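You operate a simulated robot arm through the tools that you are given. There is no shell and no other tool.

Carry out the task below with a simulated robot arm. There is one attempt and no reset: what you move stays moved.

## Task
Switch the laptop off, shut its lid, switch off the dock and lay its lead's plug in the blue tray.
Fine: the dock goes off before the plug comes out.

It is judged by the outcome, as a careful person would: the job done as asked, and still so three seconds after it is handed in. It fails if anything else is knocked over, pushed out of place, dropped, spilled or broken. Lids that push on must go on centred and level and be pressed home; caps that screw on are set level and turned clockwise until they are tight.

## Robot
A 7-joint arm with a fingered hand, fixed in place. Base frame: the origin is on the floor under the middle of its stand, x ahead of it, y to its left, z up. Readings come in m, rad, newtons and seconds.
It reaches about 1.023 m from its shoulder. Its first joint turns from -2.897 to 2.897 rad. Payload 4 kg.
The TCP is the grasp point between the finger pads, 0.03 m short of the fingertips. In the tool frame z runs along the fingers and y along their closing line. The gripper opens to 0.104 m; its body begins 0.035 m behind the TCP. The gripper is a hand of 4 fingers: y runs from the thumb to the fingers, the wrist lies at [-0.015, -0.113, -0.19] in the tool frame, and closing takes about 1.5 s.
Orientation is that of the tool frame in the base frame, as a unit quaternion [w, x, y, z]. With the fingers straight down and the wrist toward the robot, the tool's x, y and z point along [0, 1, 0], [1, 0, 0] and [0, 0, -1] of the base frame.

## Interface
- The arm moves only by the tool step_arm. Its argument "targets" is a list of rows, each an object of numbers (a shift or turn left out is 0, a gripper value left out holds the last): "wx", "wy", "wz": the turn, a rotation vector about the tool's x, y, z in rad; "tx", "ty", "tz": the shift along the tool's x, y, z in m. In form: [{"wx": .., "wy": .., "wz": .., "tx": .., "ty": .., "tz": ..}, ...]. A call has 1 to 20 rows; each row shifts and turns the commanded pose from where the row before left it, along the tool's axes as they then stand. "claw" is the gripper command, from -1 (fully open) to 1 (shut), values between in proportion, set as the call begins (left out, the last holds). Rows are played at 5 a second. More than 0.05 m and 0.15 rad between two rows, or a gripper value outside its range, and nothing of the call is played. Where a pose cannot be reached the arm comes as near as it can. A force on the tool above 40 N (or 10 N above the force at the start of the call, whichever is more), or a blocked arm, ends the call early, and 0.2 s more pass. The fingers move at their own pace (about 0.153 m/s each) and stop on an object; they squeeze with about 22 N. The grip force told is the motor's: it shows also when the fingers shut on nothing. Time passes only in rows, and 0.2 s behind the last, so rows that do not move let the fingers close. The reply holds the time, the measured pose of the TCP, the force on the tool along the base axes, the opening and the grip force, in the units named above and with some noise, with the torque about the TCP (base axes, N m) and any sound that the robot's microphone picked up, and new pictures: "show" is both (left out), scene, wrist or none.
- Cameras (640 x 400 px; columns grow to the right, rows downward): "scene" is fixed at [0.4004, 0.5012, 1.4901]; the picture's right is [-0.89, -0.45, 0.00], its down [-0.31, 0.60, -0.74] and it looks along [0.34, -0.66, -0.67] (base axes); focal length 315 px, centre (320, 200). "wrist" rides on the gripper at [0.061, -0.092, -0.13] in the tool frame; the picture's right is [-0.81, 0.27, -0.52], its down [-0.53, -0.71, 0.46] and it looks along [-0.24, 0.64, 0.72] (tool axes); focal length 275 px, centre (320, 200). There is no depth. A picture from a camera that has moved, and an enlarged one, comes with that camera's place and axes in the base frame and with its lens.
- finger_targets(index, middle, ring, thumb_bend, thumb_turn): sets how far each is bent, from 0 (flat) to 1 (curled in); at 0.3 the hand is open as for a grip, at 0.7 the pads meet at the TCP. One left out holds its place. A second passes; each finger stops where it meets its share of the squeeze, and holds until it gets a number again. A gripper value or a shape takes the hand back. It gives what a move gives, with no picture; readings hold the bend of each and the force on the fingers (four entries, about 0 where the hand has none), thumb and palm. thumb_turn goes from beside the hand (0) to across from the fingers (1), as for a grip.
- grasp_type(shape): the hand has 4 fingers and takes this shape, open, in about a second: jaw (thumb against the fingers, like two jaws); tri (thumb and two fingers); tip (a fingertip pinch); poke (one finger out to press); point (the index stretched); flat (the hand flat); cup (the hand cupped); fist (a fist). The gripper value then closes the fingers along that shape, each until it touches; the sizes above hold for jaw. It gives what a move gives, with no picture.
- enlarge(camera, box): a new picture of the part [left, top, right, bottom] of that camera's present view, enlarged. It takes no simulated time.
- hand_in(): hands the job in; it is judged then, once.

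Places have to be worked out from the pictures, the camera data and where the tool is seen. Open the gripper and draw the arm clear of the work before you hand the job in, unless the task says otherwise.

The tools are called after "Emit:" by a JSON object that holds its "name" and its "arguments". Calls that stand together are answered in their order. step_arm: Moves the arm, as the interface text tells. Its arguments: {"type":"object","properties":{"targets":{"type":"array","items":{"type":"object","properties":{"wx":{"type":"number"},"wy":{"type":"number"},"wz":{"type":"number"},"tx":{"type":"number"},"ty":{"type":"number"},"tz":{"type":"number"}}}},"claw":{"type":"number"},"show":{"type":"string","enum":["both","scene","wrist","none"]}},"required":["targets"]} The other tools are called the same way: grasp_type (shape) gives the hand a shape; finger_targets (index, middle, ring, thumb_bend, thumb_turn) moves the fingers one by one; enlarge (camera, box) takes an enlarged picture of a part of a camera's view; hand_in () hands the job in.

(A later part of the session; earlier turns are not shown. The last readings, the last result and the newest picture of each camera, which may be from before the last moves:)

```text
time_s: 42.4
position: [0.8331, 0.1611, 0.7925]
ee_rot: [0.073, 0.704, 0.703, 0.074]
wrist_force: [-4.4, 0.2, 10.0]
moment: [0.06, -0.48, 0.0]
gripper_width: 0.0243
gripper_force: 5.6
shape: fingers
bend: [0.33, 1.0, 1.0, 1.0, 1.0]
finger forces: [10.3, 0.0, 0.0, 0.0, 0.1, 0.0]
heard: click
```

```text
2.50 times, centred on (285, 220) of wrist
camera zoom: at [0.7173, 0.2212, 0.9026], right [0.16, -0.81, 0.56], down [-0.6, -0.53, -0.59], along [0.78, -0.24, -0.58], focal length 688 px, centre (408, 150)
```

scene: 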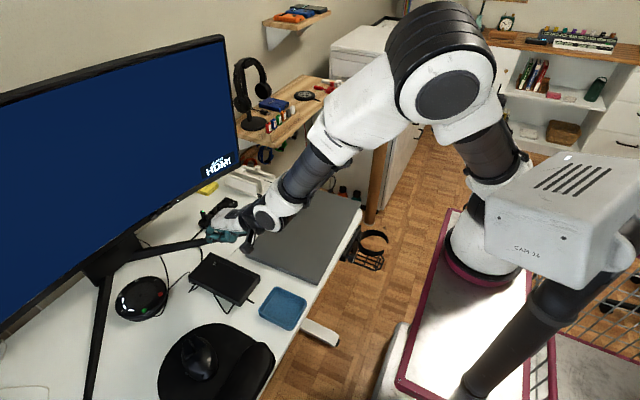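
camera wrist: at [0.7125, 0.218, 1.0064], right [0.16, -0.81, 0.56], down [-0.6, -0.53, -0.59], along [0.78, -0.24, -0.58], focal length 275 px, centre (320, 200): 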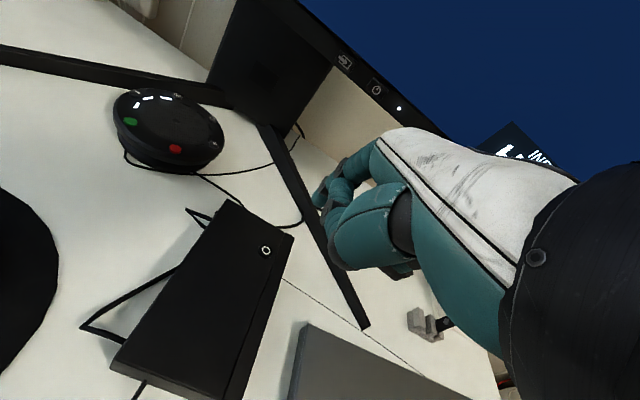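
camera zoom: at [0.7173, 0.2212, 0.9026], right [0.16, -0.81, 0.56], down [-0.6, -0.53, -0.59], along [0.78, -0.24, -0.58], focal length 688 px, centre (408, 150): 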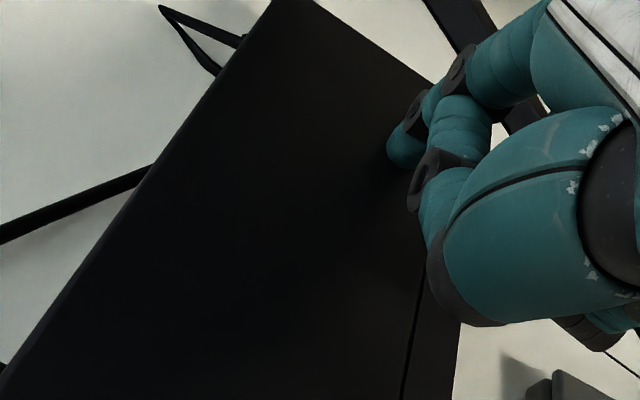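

A click was heard on the dock. I'll back the finger off and check that the dock's light is out.

Emit:
{"name": "step_arm", "arguments": {"targets": [{"tz": -0.02}, {"tz": -0.04}, {"tz": -0.045}, {"tz": -0.045}, {"wx": 0.1, "tz": -0.02, "ty": -0.02}, {"wx": 0.1, "ty": -0.03}]}}

Emit:
{"name": "enlarge", "arguments": {"camera": "wrist", "box": [150, 130, 330, 320]}}

Emit:
{"name": "enlarge", "arguments": {"camera": "scene", "box": [180, 190, 280, 310]}}

```text
time_s: 43.8
position: [0.7513, 0.1572, 0.9596]
ee_rot: [-0.005, 0.711, 0.703, 0.013]
wrist_force: [-0.2, -0.5, -0.2]
moment: [0.0, -0.01, 0.0]
gripper_width: 0.0239
gripper_force: 0.0
shape: fingers
bend: [0.33, 1.0, 1.0, 1.0, 1.0]
finger forces: [0.0, 0.0, 0.0, 0.1, 0.0, 0.0]
camera wrist: at [0.66, 0.2158, 1.0918], right [0.26, -0.83, 0.5], down [-0.71, -0.51, -0.48], along [0.65, -0.23, -0.72], focal length 275 px, centre (320, 200)
```

scene: 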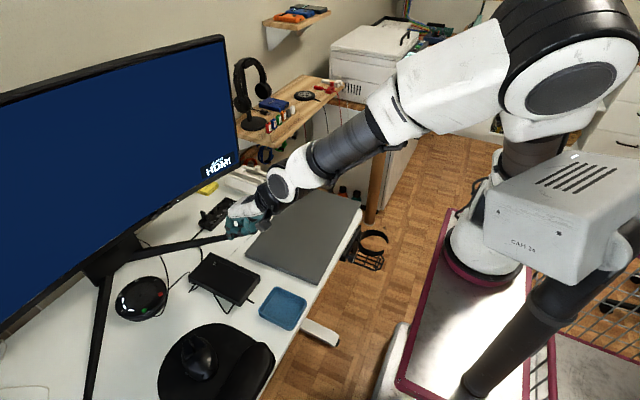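
wrist: 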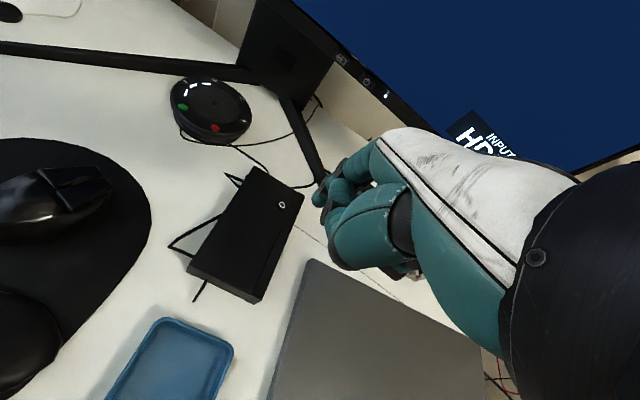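

```text
2.11 times, centred on (240, 225) of wrist
camera zoom: at [0.66, 0.2158, 1.0918], right [0.26, -0.83, 0.5], down [-0.71, -0.51, -0.48], along [0.65, -0.23, -0.72], focal length 580 px, centre (488, 147)
```

zoom: 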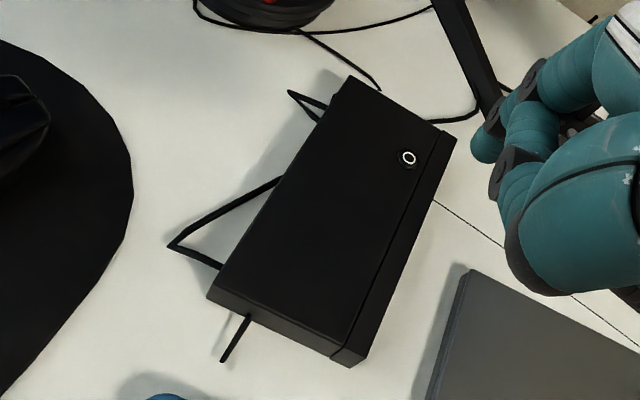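

```text
3.33 times, centred on (230, 250) of scene
camera zoom: at [0.4004, 0.5012, 1.4901], right [-0.89, -0.45, 0.0], down [-0.31, 0.6, -0.74], along [0.34, -0.66, -0.67], focal length 1050 px, centre (620, 33)
```

zoom: 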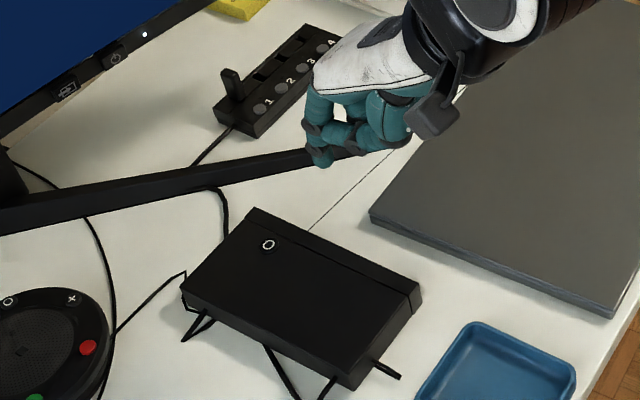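

The hub's lights (fed by the dock) have gone out, so the dock is off. Now the plug: I'll open the hand to a half-jaw and travel at height to above the plug beside the laptop's right edge.

Emit:
{"name": "grasp_type", "arguments": {"shape": "jaw"}}

Emit:
{"name": "step_arm", "arguments": {"targets": [{"tz": -0.03}, {"tz": -0.02, "tx": -0.02}, {"tx": -0.045}, {"tx": -0.045}, {"tx": -0.045}, {"tx": -0.045}, {"tx": -0.045}, {"tx": -0.045}, {"tx": -0.045}, {"tx": -0.045, "ty": -0.005}, {"tx": -0.04, "ty": -0.01}, {"tx": -0.03, "ty": -0.01}], "claw": 0}}

Emit:
{"name": "enlarge", "arguments": {"camera": "wrist", "box": [200, 200, 360, 400]}}

Emit:
{"name": "enlarge", "arguments": {"camera": "scene", "box": [280, 120, 400, 230]}}

```text
time_s: 44.7
position: [0.7514, 0.1605, 0.9593]
ee_rot: [-0.003, 0.709, 0.705, 0.011]
wrist_force: [0.1, 0.3, 0.3]
moment: [0.03, 0.01, -0.03]
gripper_width: 0.1035
gripper_force: 0.0
shape: jaw
bend: [0.3, 0.3, 0.3, 0.3, 0.98]
finger forces: [0.0, 0.0, 0.0, 0.0, 0.0, 0.0]
```

```text
time_s: 47.3
position: [0.7252, -0.2873, 1.0037]
ee_rot: [0.003, 0.705, 0.709, 0.002]
wrist_force: [0.4, 0.1, 0.4]
moment: [-0.02, 0.03, 0.0]
gripper_width: 0.0524
gripper_force: 0.0
shape: jaw
bend: [0.74, 0.44, 0.41, 0.69, 1.0]
finger forces: [0.0, 0.0, 0.0, 0.0, 0.1, 0.0]
camera wrist: at [0.633, -0.2272, 1.1326], right [0.27, -0.81, 0.52], down [-0.71, -0.54, -0.46], along [0.65, -0.24, -0.72], focal length 275 px, centre (320, 200)
```

scene: 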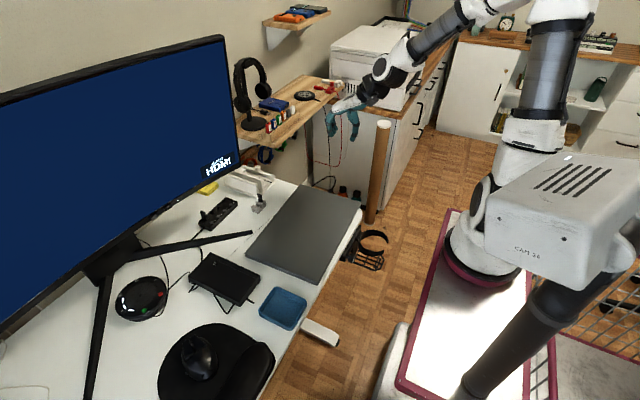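
wrist: 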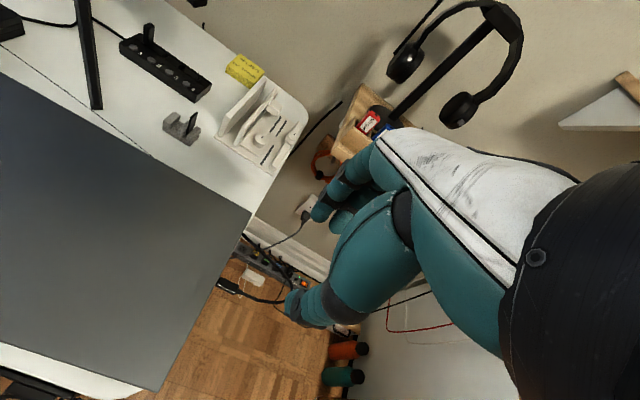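

```text
2.00 times, centred on (280, 300) of wrist
camera zoom: at [0.633, -0.2272, 1.1326], right [0.27, -0.81, 0.52], down [-0.71, -0.54, -0.46], along [0.65, -0.24, -0.72], focal length 551 px, centre (400, 0)
```

zoom: 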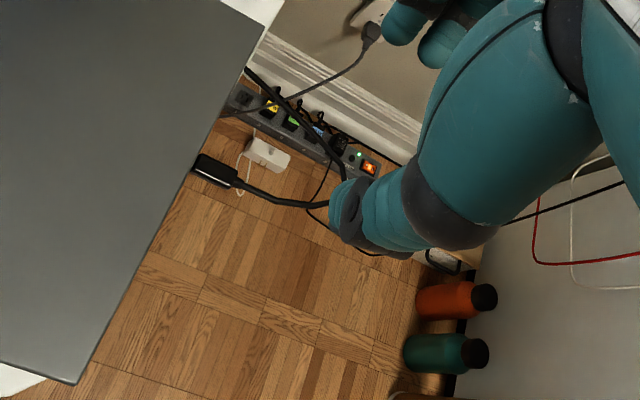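

```text
3.64 times, centred on (340, 175) of scene
camera zoom: at [0.4004, 0.5012, 1.4901], right [-0.89, -0.45, 0.0], down [-0.31, 0.6, -0.74], along [0.34, -0.66, -0.67], focal length 1145 px, centre (247, 291)
```

zoom: 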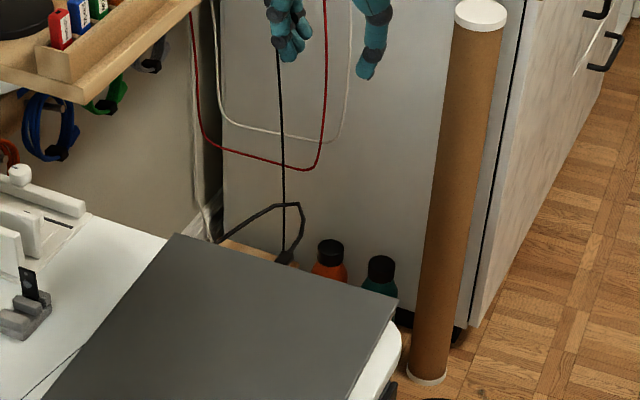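

The plug is visible at the laptop's right side. The finger bends look uneven at half-close, so I'll look closely at the hand.

Emit:
{"name": "enlarge", "arguments": {"camera": "scene", "box": [300, 70, 420, 150]}}

Emit:
{"name": "enlarge", "arguments": {"camera": "wrist", "box": [260, 120, 430, 350]}}

Emit:
{"name": "enlarge", "arguments": {"camera": "wrist", "box": [210, 230, 310, 310]}}

```text
5.00 times, centred on (360, 110) of scene
camera zoom: at [0.4004, 0.5012, 1.4901], right [-0.89, -0.45, 0.0], down [-0.31, 0.6, -0.74], along [0.34, -0.66, -0.67], focal length 1574 px, centre (120, 650)
```

zoom: 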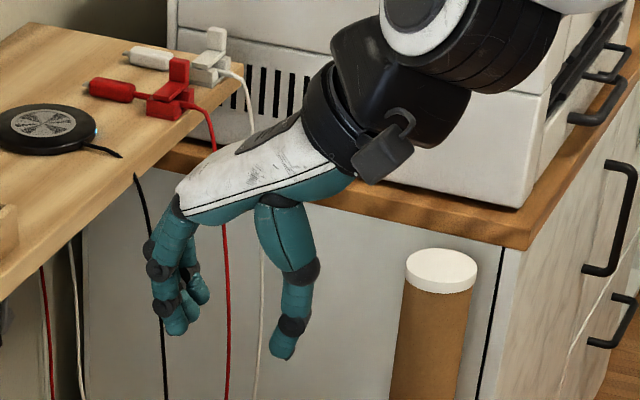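

```text
1.74 times, centred on (345, 235) of wrist
camera zoom: at [0.633, -0.2272, 1.1326], right [0.27, -0.81, 0.52], down [-0.71, -0.54, -0.46], along [0.65, -0.24, -0.72], focal length 479 px, centre (276, 139)
```

zoom: 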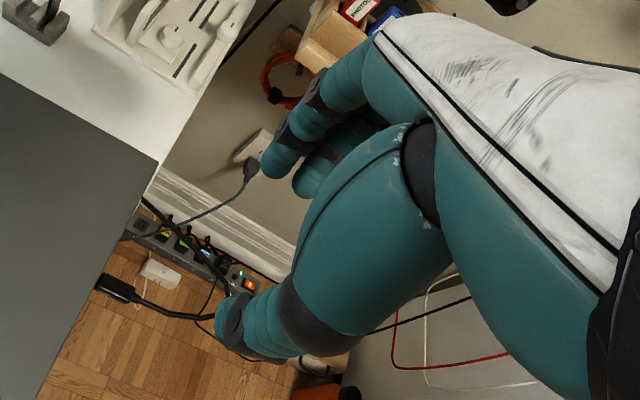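

```text
5.00 times, centred on (260, 270) of wrist
camera zoom: at [0.633, -0.2272, 1.1326], right [0.27, -0.81, 0.52], down [-0.71, -0.54, -0.46], along [0.65, -0.24, -0.72], focal length 1376 px, centre (620, -150)
```

zoom: 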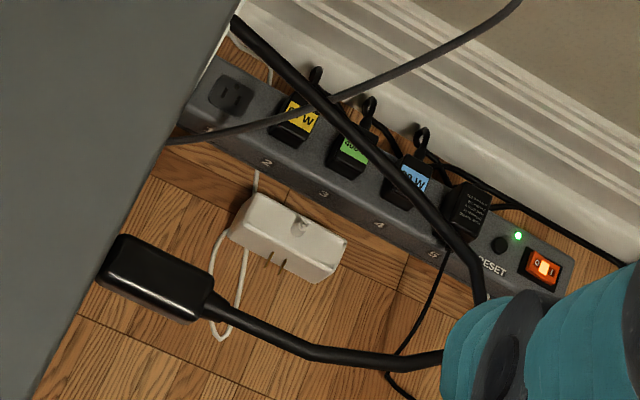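

The hand is about half open. I'll let it settle one tick and read the bends again before going down.

Emit:
{"name": "step_arm", "arguments": {"targets": [{}, {}], "show": "none"}}

Emit:
{"name": "enlarge", "arguments": {"camera": "scene", "box": [310, 90, 390, 150]}}

```text
time_s: 47.9
position: [0.7243, -0.2901, 1.0022]
ee_rot: [0.003, 0.708, 0.706, 0.003]
wrist_force: [1.0, -0.5, -0.6]
moment: [-0.02, 0.0, -0.01]
gripper_width: 0.0522
gripper_force: 0.1
shape: jaw
bend: [0.74, 0.44, 0.41, 0.69, 1.0]
finger forces: [0.1, 0.0, 0.0, 0.1, 0.0, 0.0]
```

```text
6.67 times, centred on (350, 120) of scene
camera zoom: at [0.4004, 0.5012, 1.4901], right [-0.89, -0.45, 0.0], down [-0.31, 0.6, -0.74], along [0.34, -0.66, -0.67], focal length 2099 px, centre (120, 733)
```

zoom: 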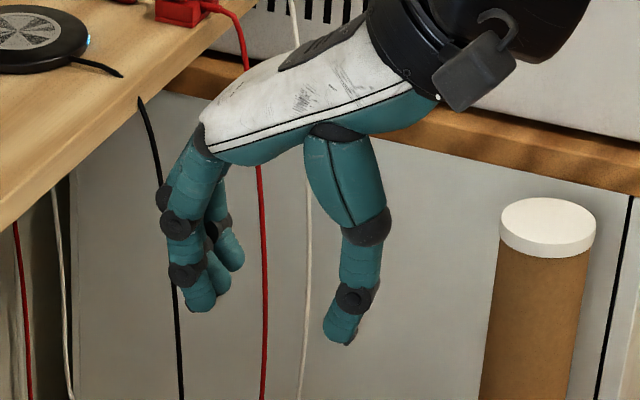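

Index, middle and a more bent third finger face the thumb; the gap is fine. I'll narrow it slightly (to stay inside the lead's loop) and lower to about 10 cm above the plug.

Emit:
{"name": "step_arm", "arguments": {"targets": [{"tz": 0.04, "ty": 0.01, "tx": 0.004}, {"tz": 0.04, "ty": 0.008, "tx": 0.003}, {"tz": 0.04}, {"tz": 0.03}], "claw": 0.2}}

Emit:
{"name": "enlarge", "arguments": {"camera": "scene", "box": [300, 130, 390, 210]}}

Emit:
{"name": "enlarge", "arguments": {"camera": "wrist", "box": [210, 150, 370, 330]}}

```text
time_s: 48.9
position: [0.7414, -0.2819, 0.8528]
ee_rot: [0.002, 0.708, 0.707, 0.003]
wrist_force: [-0.3, -0.1, -0.3]
moment: [-0.02, 0.02, 0.03]
gripper_width: 0.0419
gripper_force: 0.2
shape: jaw
bend: [0.74, 0.49, 0.46, 0.72, 1.0]
finger forces: [0.0, 0.0, 0.1, 0.2, 0.1, 0.1]
camera wrist: at [0.6497, -0.2219, 0.9819], right [0.27, -0.81, 0.52], down [-0.71, -0.53, -0.46], along [0.65, -0.24, -0.72], focal length 275 px, centre (320, 200)
```

scene: 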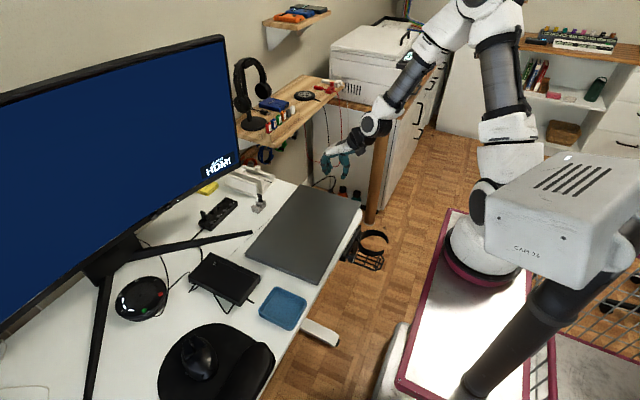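
wrist: 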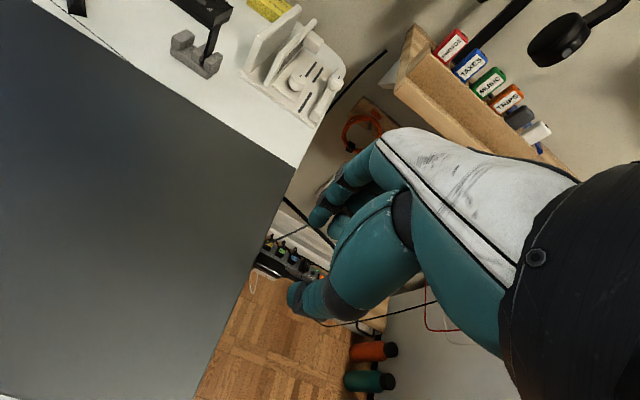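

```text
5.00 times, centred on (345, 170) of scene
camera zoom: at [0.4004, 0.5012, 1.4901], right [-0.89, -0.45, 0.0], down [-0.31, 0.6, -0.74], along [0.34, -0.66, -0.67], focal length 1574 px, centre (195, 350)
```

zoom: 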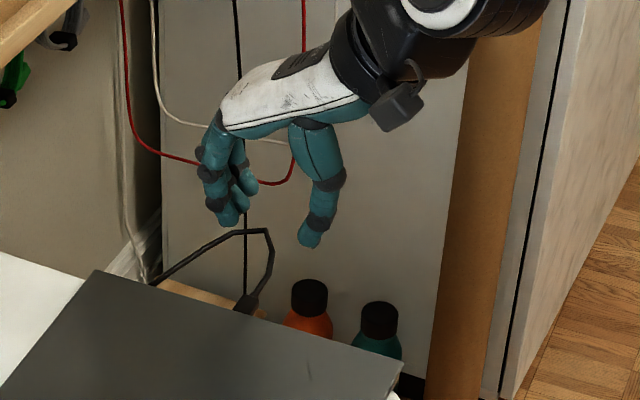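

```text
2.22 times, centred on (290, 240) of wrist
camera zoom: at [0.6497, -0.2219, 0.9819], right [0.27, -0.81, 0.52], down [-0.71, -0.53, -0.46], along [0.65, -0.24, -0.72], focal length 612 px, centre (387, 111)
```

zoom: 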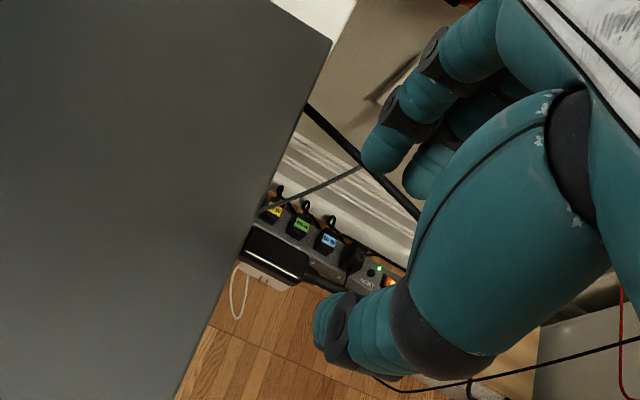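

The plug centre works out near (0.752, −0.276, 0.756); the hand needs about 1 cm more x. I'll shift and lower halfway, then check.

Emit:
{"name": "step_arm", "arguments": {"targets": [{"ty": 0.0096, "tx": 0.001}, {"tz": 0.025}, {"tz": 0.025}], "show": "none"}}

Emit:
{"name": "enlarge", "arguments": {"camera": "scene", "box": [300, 140, 380, 210]}}

Emit:
{"name": "enlarge", "arguments": {"camera": "wrist", "box": [230, 150, 370, 310]}}

```text
time_s: 49.7
position: [0.7526, -0.2802, 0.8024]
ee_rot: [0.002, 0.707, 0.707, 0.002]
wrist_force: [0.3, -0.8, 0.0]
moment: [0.01, 0.0, 0.0]
gripper_width: 0.0421
gripper_force: 0.1
shape: jaw
bend: [0.74, 0.49, 0.46, 0.72, 1.0]
finger forces: [0.0, 0.1, 0.1, 0.0, 0.0, 0.0]
```

```text
5.71 times, centred on (340, 175) of scene
camera zoom: at [0.4004, 0.5012, 1.4901], right [-0.89, -0.45, 0.0], down [-0.31, 0.6, -0.74], along [0.34, -0.66, -0.67], focal length 1799 px, centre (206, 343)
```

zoom: 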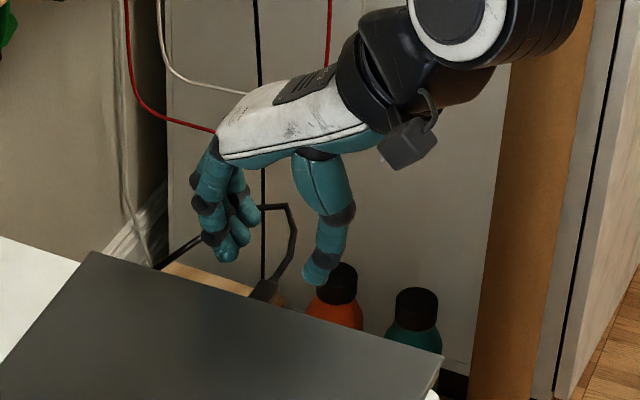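

```text
2.50 times, centred on (300, 230) of wrist
camera zoom: at [0.6601, -0.2204, 0.9322], right [0.27, -0.81, 0.52], down [-0.71, -0.53, -0.46], along [0.65, -0.24, -0.72], focal length 688 px, centre (370, 125)
```

zoom: 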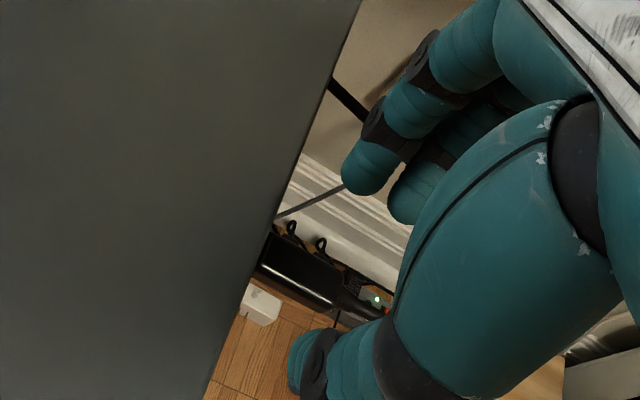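

The plug sits centred between the index and thumb tips. I'll nudge 3 mm away from the laptop and lower to the plug's level.

Emit:
{"name": "step_arm", "arguments": {"targets": [{"tx": -0.003, "tz": 0.01}, {"tz": 0.015}, {"tz": 0.012}, {"tz": 0.009}], "show": "none"}}

Emit:
{"name": "enlarge", "arguments": {"camera": "scene", "box": [310, 150, 370, 210]}}

Emit:
{"name": "enlarge", "arguments": {"camera": "wrist", "box": [240, 160, 370, 300]}}

```text
time_s: 50.7
position: [0.7524, -0.2838, 0.7552]
ee_rot: [0.003, 0.708, 0.707, 0.002]
wrist_force: [0.9, -1.3, -0.1]
moment: [0.0, 0.0, 0.0]
gripper_width: 0.0421
gripper_force: 0.1
shape: jaw
bend: [0.74, 0.49, 0.46, 0.72, 1.0]
finger forces: [0.1, 0.0, 0.0, 0.0, 0.0, 0.0]
```

```text
6.67 times, centred on (340, 180) of scene
camera zoom: at [0.4004, 0.5012, 1.4901], right [-0.89, -0.45, 0.0], down [-0.31, 0.6, -0.74], along [0.34, -0.66, -0.67], focal length 2099 px, centre (187, 333)
```

zoom: 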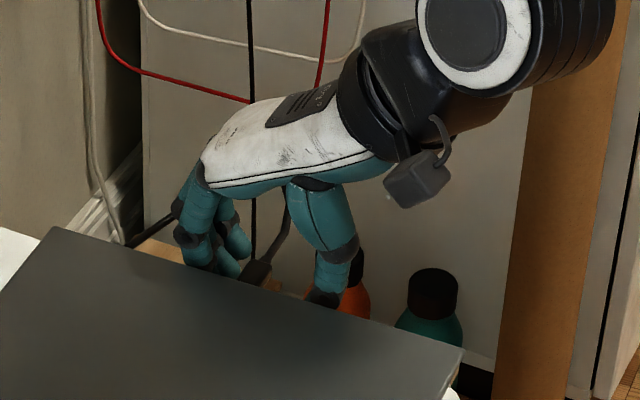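

```text
2.86 times, centred on (305, 230) of wrist
camera zoom: at [0.6603, -0.2241, 0.8859], right [0.27, -0.81, 0.52], down [-0.71, -0.53, -0.46], along [0.65, -0.24, -0.72], focal length 786 px, centre (363, 114)
```

zoom: 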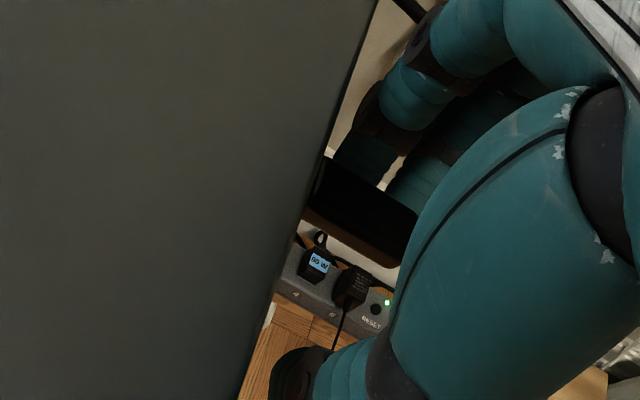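

The plug is between the finger pads at the right height. I'll close the grip and wait.

Emit:
{"name": "step_arm", "arguments": {"targets": [{}, {}, {}, {}, {}, {}], "claw": 1, "show": "none"}}

Emit:
{"name": "enlarge", "arguments": {"camera": "scene", "box": [310, 150, 370, 210]}}

Emit:
{"name": "enlarge", "arguments": {"camera": "wrist", "box": [240, 160, 370, 300]}}

```text
time_s: 52.1
position: [0.752, -0.2843, 0.7565]
ee_rot: [0.002, 0.707, 0.707, 0.003]
wrist_force: [-0.3, -0.9, -1.6]
moment: [-0.02, -0.01, -0.03]
gripper_width: 0.0
gripper_force: 22.5
shape: jaw
bend: [0.7, 0.7, 0.7, 0.73, 1.0]
finger forces: [5.6, 0.0, 0.1, 0.0, 16.9, 0.0]
```

```text
6.67 times, centred on (340, 180) of scene
camera zoom: at [0.4004, 0.5012, 1.4901], right [-0.89, -0.45, 0.0], down [-0.31, 0.6, -0.74], along [0.34, -0.66, -0.67], focal length 2099 px, centre (187, 333)
```

zoom: 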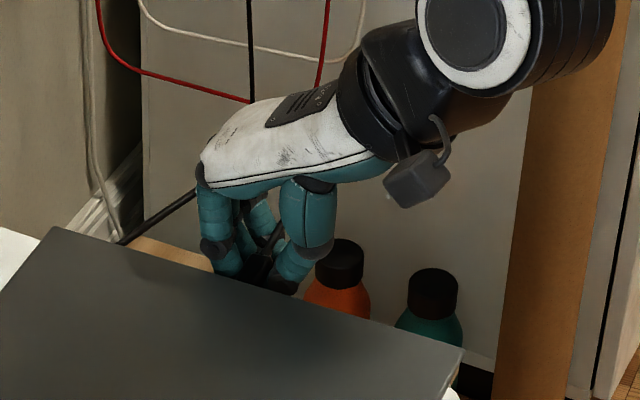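

```text
2.86 times, centred on (305, 230) of wrist
camera zoom: at [0.6604, -0.2241, 0.886], right [0.27, -0.81, 0.52], down [-0.71, -0.53, -0.46], along [0.65, -0.24, -0.72], focal length 786 px, centre (363, 114)
```

zoom: 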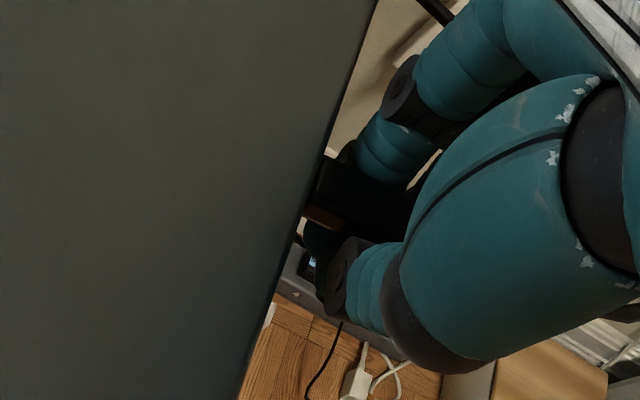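

Index and thumb both report contact (5.6 N and 16.9 N) with the plug between them. I'll pull gently straight out along −y.

Emit:
{"name": "step_arm", "arguments": {"targets": [{"tx": -0.005}, {"tx": -0.006}, {"tx": -0.008}, {"tx": -0.008}], "show": "none"}}

Emit:
{"name": "enlarge", "arguments": {"camera": "scene", "box": [310, 150, 370, 210]}}

Emit:
{"name": "enlarge", "arguments": {"camera": "wrist", "box": [240, 160, 370, 300]}}

```text
time_s: 53.1
position: [0.7518, -0.3102, 0.7562]
ee_rot: [0.002, 0.707, 0.707, 0.003]
wrist_force: [0.2, 0.5, -0.1]
moment: [0.02, 0.02, 0.02]
gripper_width: 0.0001
gripper_force: 21.9
shape: jaw
bend: [0.7, 0.7, 0.7, 0.74, 1.0]
finger forces: [1.6, 0.0, 0.0, 0.1, 0.1, 0.0]
```

```text
6.67 times, centred on (340, 180) of scene
camera zoom: at [0.4004, 0.5012, 1.4901], right [-0.89, -0.45, 0.0], down [-0.31, 0.6, -0.74], along [0.34, -0.66, -0.67], focal length 2099 px, centre (187, 333)
```

zoom: 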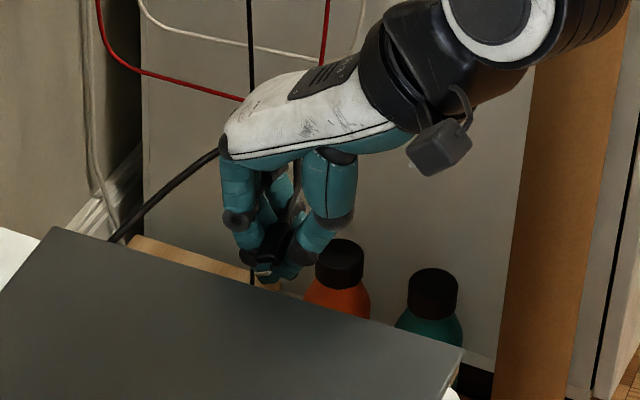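

```text
2.86 times, centred on (305, 230) of wrist
camera zoom: at [0.6605, -0.2514, 0.8855], right [0.27, -0.81, 0.52], down [-0.71, -0.53, -0.46], along [0.65, -0.24, -0.72], focal length 786 px, centre (363, 114)
```

zoom: 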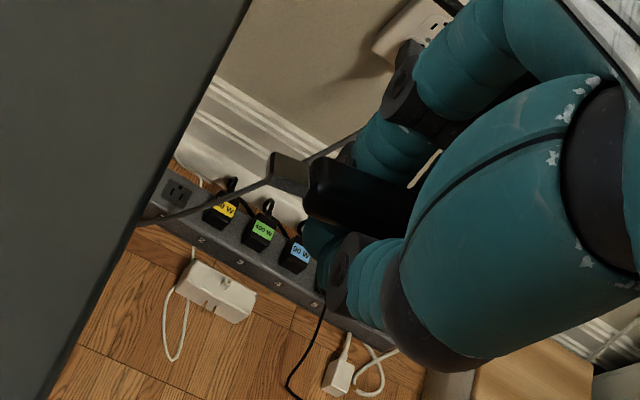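

The plug came out and is in the hand (its metal tip is visible). Contact forces look light, so I'll inspect the hold closely before moving on.

Emit:
{"name": "enlarge", "arguments": {"camera": "wrist", "box": [270, 190, 350, 270]}}

Emit:
{"name": "enlarge", "arguments": {"camera": "scene", "box": [325, 170, 365, 200]}}

Emit:
{"name": "step_arm", "arguments": {"targets": [{"tx": -0.004}], "show": "none"}}

```text
5.00 times, centred on (310, 230) of wrist
camera zoom: at [0.6605, -0.2514, 0.8855], right [0.27, -0.81, 0.52], down [-0.71, -0.53, -0.46], along [0.65, -0.24, -0.72], focal length 1376 px, centre (370, 50)
```

zoom: 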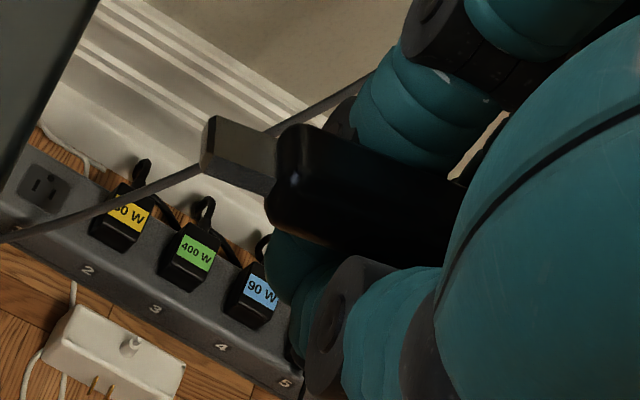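

```text
13.33 times, centred on (345, 185) of scene
camera zoom: at [0.4004, 0.5012, 1.4901], right [-0.89, -0.45, 0.0], down [-0.31, 0.6, -0.74], along [0.34, -0.66, -0.67], focal length 4198 px, centre (-13, 400)
```

zoom: 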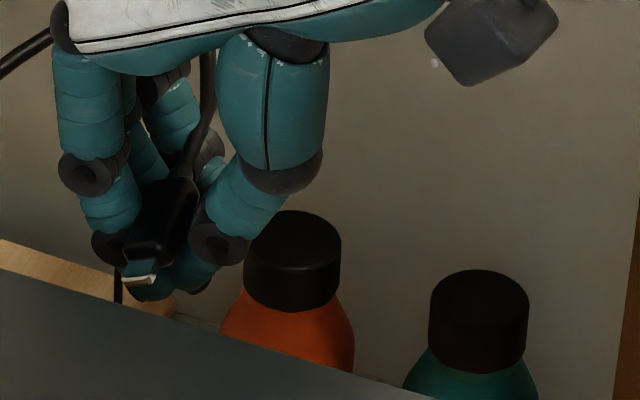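

```text
time_s: 53.5
position: [0.7524, -0.3153, 0.7564]
ee_rot: [0.003, 0.708, 0.707, 0.003]
wrist_force: [-0.3, 0.1, -0.3]
moment: [0.01, 0.03, -0.02]
gripper_width: 0.0001
gripper_force: 21.5
shape: jaw
bend: [0.7, 0.7, 0.7, 0.74, 1.0]
finger forces: [1.6, 0.0, 0.0, 0.0, 0.2, 0.0]
```

The plug rests caged between index and thumb with the fingertips meeting below it. I'll lift slowly and check that it stays put.

Emit:
{"name": "step_arm", "arguments": {"targets": [{"tz": -0.01}, {"tz": -0.015}, {"tz": -0.015}, {"tz": -0.015}], "show": "none"}}

Emit:
{"name": "enlarge", "arguments": {"camera": "wrist", "box": [250, 170, 370, 290]}}

Emit:
{"name": "enlarge", "arguments": {"camera": "scene", "box": [310, 140, 370, 190]}}

```text
time_s: 54.5
position: [0.7515, -0.3152, 0.8115]
ee_rot: [0.003, 0.707, 0.707, 0.003]
wrist_force: [0.4, 0.0, 0.6]
moment: [0.01, 0.0, -0.03]
gripper_width: 0.0002
gripper_force: 22.6
shape: jaw
bend: [0.7, 0.7, 0.7, 0.74, 1.0]
finger forces: [1.6, 0.0, 0.1, 0.0, 0.1, 0.0]
```

```text
3.33 times, centred on (310, 230) of wrist
camera zoom: at [0.6599, -0.2551, 0.9413], right [0.27, -0.81, 0.52], down [-0.71, -0.53, -0.46], along [0.65, -0.24, -0.72], focal length 918 px, centre (353, 100)
```

zoom: 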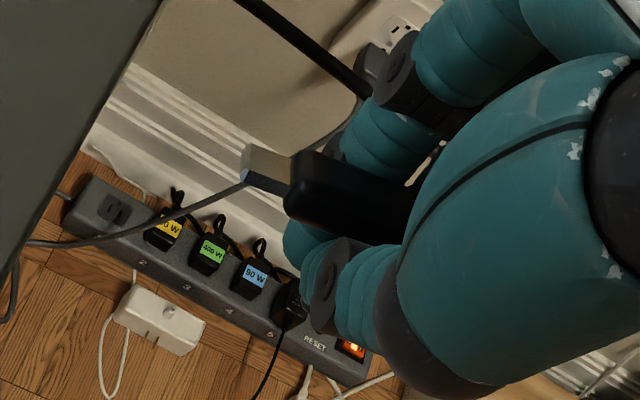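

```text
8.00 times, centred on (340, 165) of scene
camera zoom: at [0.4004, 0.5012, 1.4901], right [-0.89, -0.45, 0.0], down [-0.31, 0.6, -0.74], along [0.34, -0.66, -0.67], focal length 2519 px, centre (160, 480)
```

zoom: 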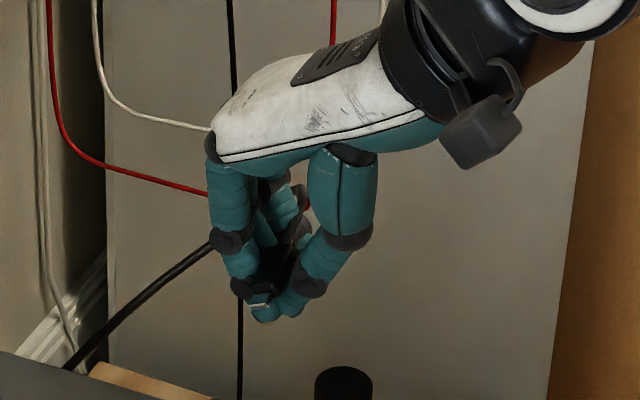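

The plug rides securely in the hand. I'll lift it clear and carry it smoothly over the shut laptop toward the tray.

Emit:
{"name": "step_arm", "arguments": {"targets": [{"tz": -0.02}, {"tz": -0.03}, {"tz": -0.03}, {"tz": -0.03}, {"tz": -0.02, "tx": 0.015}, {"tx": 0.025}, {"tx": 0.03}, {"tx": 0.03}, {"tx": 0.03}, {"tx": 0.03}, {"tx": 0.03}]}}

Emit:
{"name": "enlarge", "arguments": {"camera": "scene", "box": [260, 110, 360, 210]}}

```text
time_s: 56.9
position: [0.7508, -0.1247, 0.9417]
ee_rot: [0.004, 0.708, 0.706, 0.003]
wrist_force: [0.6, -0.2, -0.7]
moment: [0.0, 0.0, 0.03]
gripper_width: 0.0001
gripper_force: 22.3
shape: jaw
bend: [0.7, 0.7, 0.7, 0.74, 1.0]
finger forces: [1.4, 0.0, 0.0, 0.0, 0.1, 0.0]
camera wrist: at [0.6595, -0.0659, 1.0712], right [0.27, -0.81, 0.52], down [-0.71, -0.53, -0.46], along [0.65, -0.25, -0.72], focal length 275 px, centre (320, 200)
```

scene: 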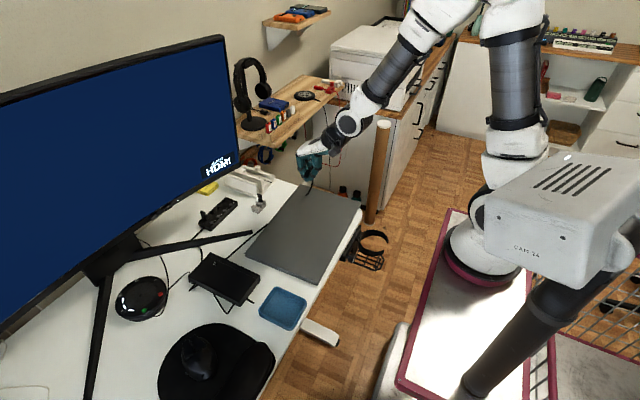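
wrist: 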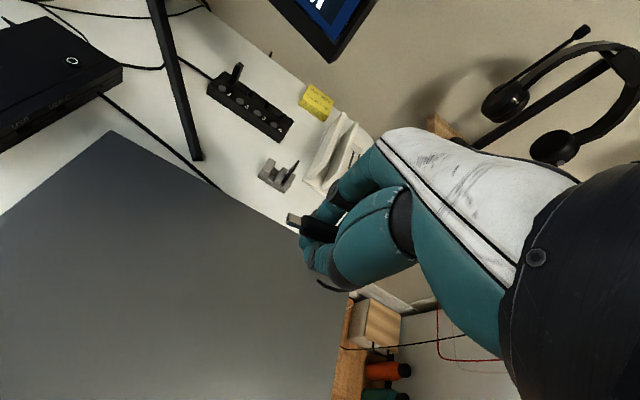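

```text
4.00 times, centred on (310, 160) of scene
camera zoom: at [0.4004, 0.5012, 1.4901], right [-0.89, -0.45, 0.0], down [-0.31, 0.6, -0.74], along [0.34, -0.66, -0.67], focal length 1260 px, centre (360, 360)
```

zoom: 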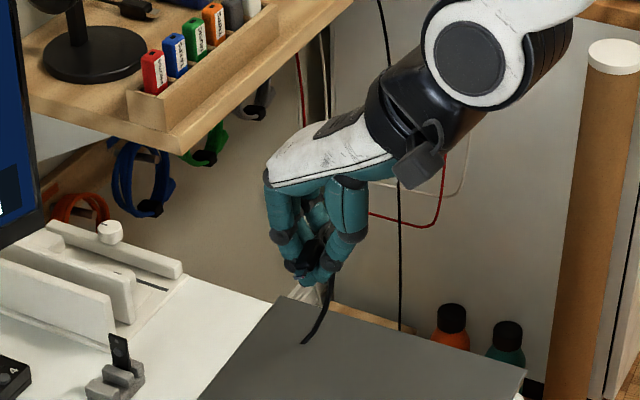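

The plug is still held and the dock's side light is dark, confirming it's off. I'll carry on to above the tray.

Emit:
{"name": "step_arm", "arguments": {"targets": [{"tx": 0.03, "ty": -0.008}, {"tx": 0.03, "ty": -0.008}, {"tx": 0.03, "ty": -0.008}, {"tx": 0.03, "ty": -0.008}, {"tx": 0.03, "ty": -0.008}, {"tx": 0.03, "ty": -0.008}, {"tx": 0.03, "ty": -0.008}, {"tx": 0.03, "ty": -0.008}, {"tx": 0.03, "ty": -0.008}, {"tx": 0.03, "ty": -0.008}]}}

Emit:
{"name": "enlarge", "arguments": {"camera": "scene", "box": [200, 180, 340, 340]}}

Emit:
{"name": "enlarge", "arguments": {"camera": "wrist", "box": [180, 150, 380, 390]}}

```text
time_s: 59.3
position: [0.6736, 0.1821, 0.9728]
ee_rot: [-0.049, 0.711, 0.7, 0.045]
wrist_force: [-0.7, -0.4, 0.5]
moment: [-0.04, 0.05, 0.02]
gripper_width: 0.0
gripper_force: 21.9
shape: jaw
bend: [0.7, 0.7, 0.7, 0.74, 1.0]
finger forces: [1.4, 0.0, 0.1, 0.1, 0.1, 0.0]
stopped in row 10: the arm was blocked; the commanded pose is now the measured one
camera wrist: at [0.5845, 0.2253, 1.1109], right [0.26, -0.88, 0.4], down [-0.72, -0.46, -0.52], along [0.64, -0.16, -0.75], focal length 275 px, centre (320, 200)
```

scene: 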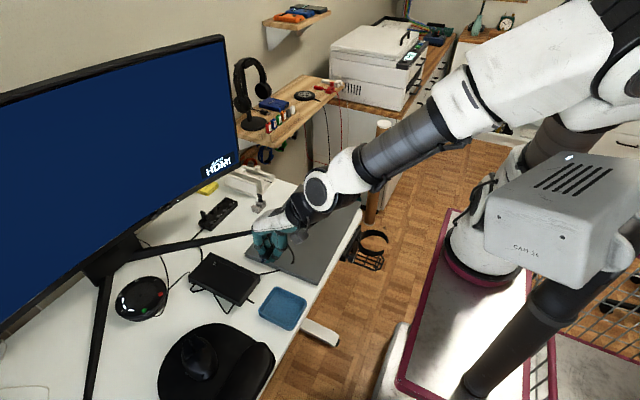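
wrist: 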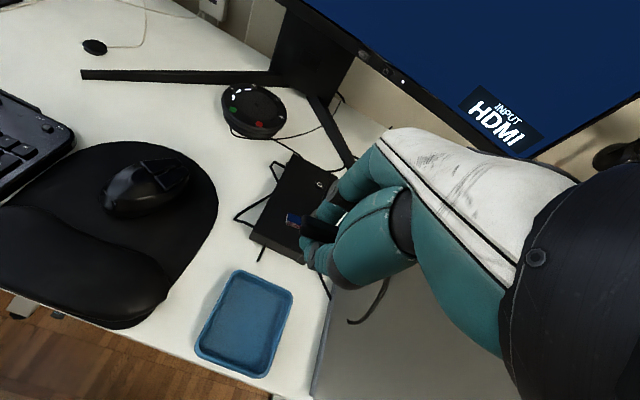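

```text
2.50 times, centred on (270, 260) of scene
camera zoom: at [0.4004, 0.5012, 1.4901], right [-0.89, -0.45, 0.0], down [-0.31, 0.6, -0.74], along [0.34, -0.66, -0.67], focal length 787 px, centre (445, 50)
```

zoom: 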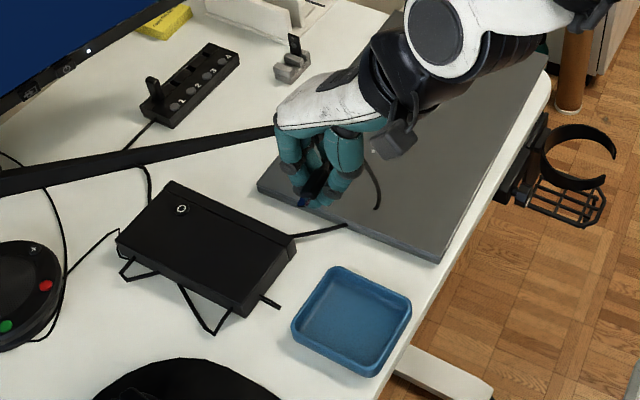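

```text
1.67 times, centred on (280, 270) of wrist
camera zoom: at [0.5845, 0.2253, 1.1109], right [0.26, -0.88, 0.4], down [-0.72, -0.46, -0.52], along [0.64, -0.16, -0.75], focal length 459 px, centre (387, 83)
```

zoom: 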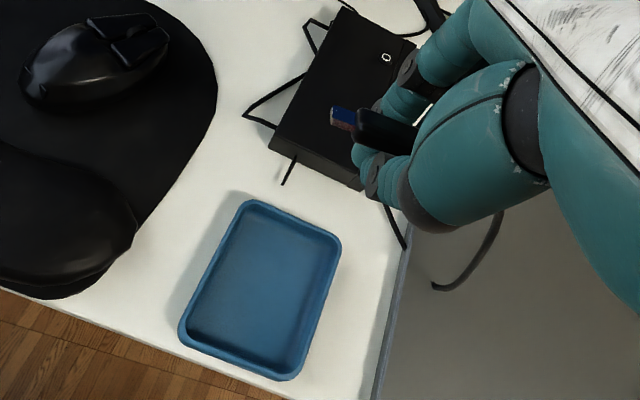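

The arm hit a joint limit here (slight roll of the hand), with the plug still held. Turning the hand about the vertical (wrist toward −y) should relieve it and also points the lead toward the dock; I'll try a gentle turn.

Emit:
{"name": "step_arm", "arguments": {"targets": [{"wz": -0.08}, {"wz": -0.1}, {"wz": -0.1}, {"wz": -0.1}]}}

```text
time_s: 60.3
position: [0.6744, 0.1828, 0.9725]
ee_rot: [-0.039, 0.566, 0.822, 0.054]
wrist_force: [0.3, 0.7, 0.0]
moment: [-0.04, -0.03, -0.02]
gripper_width: 0.0
gripper_force: 21.7
shape: jaw
bend: [0.7, 0.7, 0.7, 0.74, 1.0]
finger forces: [1.3, 0.0, 0.1, 0.0, 0.1, 0.0]
camera wrist: at [0.5677, 0.1876, 1.1065], right [0.55, -0.72, 0.42], down [-0.48, -0.68, -0.55], along [0.69, 0.1, -0.72], focal length 275 px, centre (320, 200)
```

scene: 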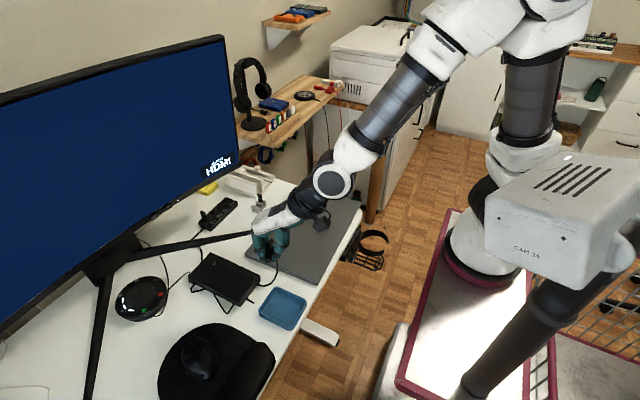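
wrist: 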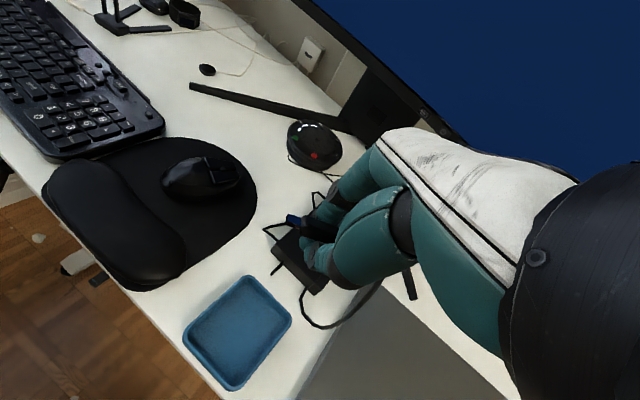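

The turn works and frees the arm. I'll level the hand and continue turning so the plug's lead points away toward the dock side.

Emit:
{"name": "step_arm", "arguments": {"targets": [{"wx": 0.024, "wy": -0.062}, {"wx": 0.024, "wy": -0.062}, {"wz": -0.12}, {"wz": -0.12}, {"wz": -0.12}, {"wz": -0.12}, {"wz": -0.12}, {"wz": -0.12}, {"wz": -0.12}, {"wz": -0.12}, {"wz": -0.12}, {"wz": -0.1}]}}

Emit:
{"name": "enlarge", "arguments": {"camera": "scene", "box": [200, 180, 340, 340]}}

Emit:
{"name": "enlarge", "arguments": {"camera": "wrist", "box": [220, 130, 420, 330]}}

```text
time_s: 62.9
position: [0.6746, 0.1817, 0.974]
ee_rot: [-0.002, 0.013, 1.0, 0.0]
wrist_force: [-0.3, 0.8, 0.6]
moment: [0.0, -0.03, 0.0]
gripper_width: 0.0
gripper_force: 21.8
shape: jaw
bend: [0.7, 0.7, 0.7, 0.74, 1.0]
finger forces: [1.3, 0.0, 0.0, 0.0, 0.0, 0.0]
camera wrist: at [0.612, 0.09, 1.1044], right [0.82, 0.26, 0.51], down [0.51, -0.73, -0.46], along [0.26, 0.64, -0.73], focal length 275 px, centre (320, 200)
```

scene: 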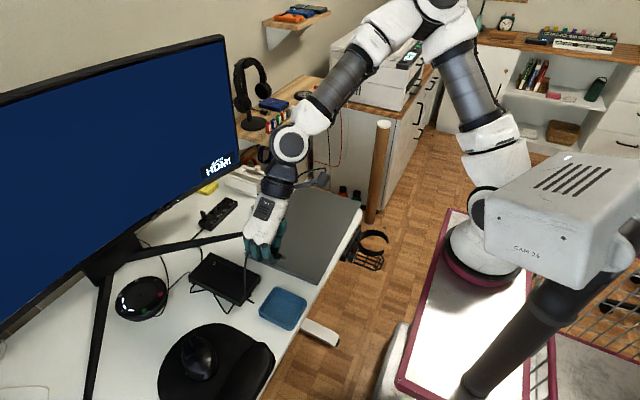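
wrist: 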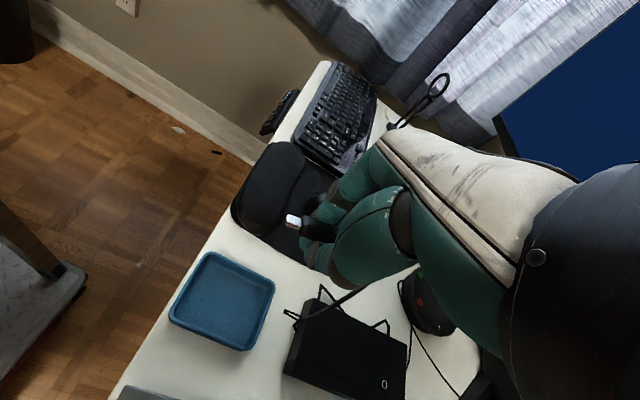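

```text
2.50 times, centred on (270, 260) of scene
camera zoom: at [0.4004, 0.5012, 1.4901], right [-0.89, -0.45, 0.0], down [-0.31, 0.6, -0.74], along [0.34, -0.66, -0.67], focal length 787 px, centre (445, 50)
```

zoom: 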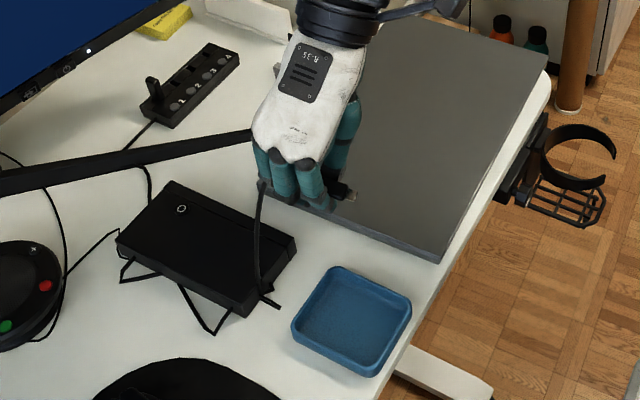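

```text
2.00 times, centred on (320, 230) of wrist
camera zoom: at [0.612, 0.09, 1.1044], right [0.82, 0.26, 0.51], down [0.51, -0.73, -0.46], along [0.26, 0.64, -0.73], focal length 551 px, centre (320, 140)
```

zoom: 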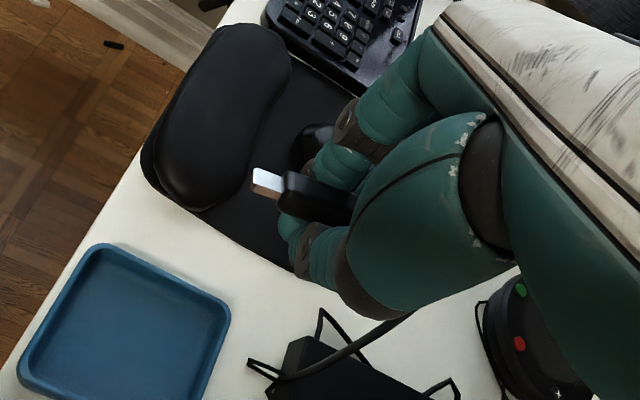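

The plug's connector now points toward me and the lead toward the dock. The tray spans x 0.62–0.712, y 0.144–0.224, rim z≈0.77; I'll lower to about 8 cm above it, centred.

Emit:
{"name": "step_arm", "arguments": {"targets": [{"tx": 0.003, "tz": 0.02}, {"tx": 0.003, "tz": 0.03}, {"tz": 0.03}, {"tz": 0.03}]}}

Emit:
{"name": "enlarge", "arguments": {"camera": "scene", "box": [230, 220, 330, 340]}}

Emit:
{"name": "enlarge", "arguments": {"camera": "wrist", "box": [220, 150, 380, 330]}}

```text
time_s: 63.9
position: [0.6665, 0.1805, 0.8628]
ee_rot: [-0.002, 0.014, 1.0, 0.0]
wrist_force: [-0.6, 0.8, 0.7]
moment: [0.01, -0.03, -0.02]
gripper_width: 0.0
gripper_force: 22.1
shape: jaw
bend: [0.7, 0.7, 0.7, 0.74, 1.0]
finger forces: [1.3, 0.0, 0.0, 0.0, 0.0, 0.0]
camera wrist: at [0.605, 0.0904, 0.9934], right [0.82, 0.25, 0.51], down [0.51, -0.73, -0.46], along [0.26, 0.64, -0.73], focal length 275 px, centre (320, 200)
```

scene: 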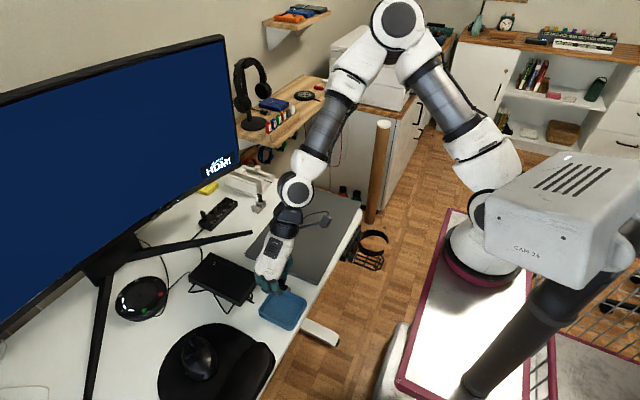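
wrist: 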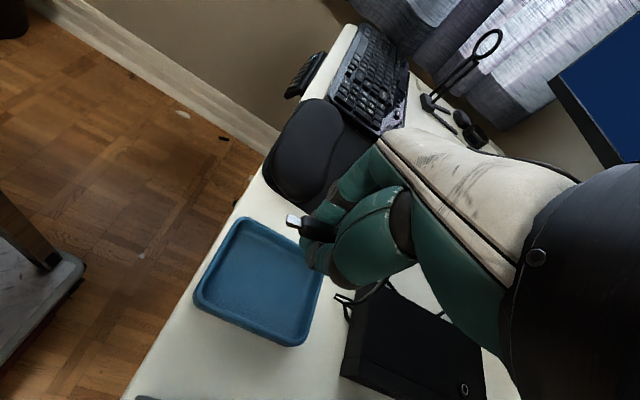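

```text
3.33 times, centred on (280, 280) of scene
camera zoom: at [0.4004, 0.5012, 1.4901], right [-0.89, -0.45, 0.0], down [-0.31, 0.6, -0.74], along [0.34, -0.66, -0.67], focal length 1050 px, centre (453, -67)
```

zoom: 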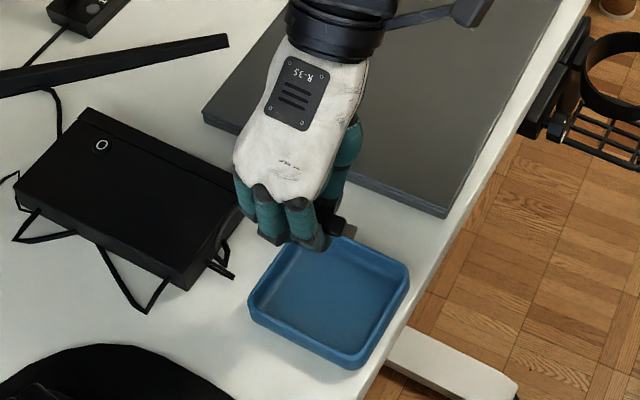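

```text
2.22 times, centred on (300, 240) of wrist
camera zoom: at [0.605, 0.0904, 0.9934], right [0.82, 0.25, 0.51], down [0.51, -0.73, -0.46], along [0.26, 0.64, -0.73], focal length 612 px, centre (364, 111)
```

zoom: 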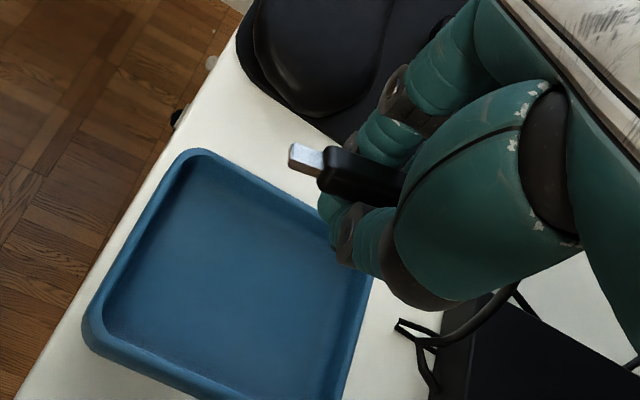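

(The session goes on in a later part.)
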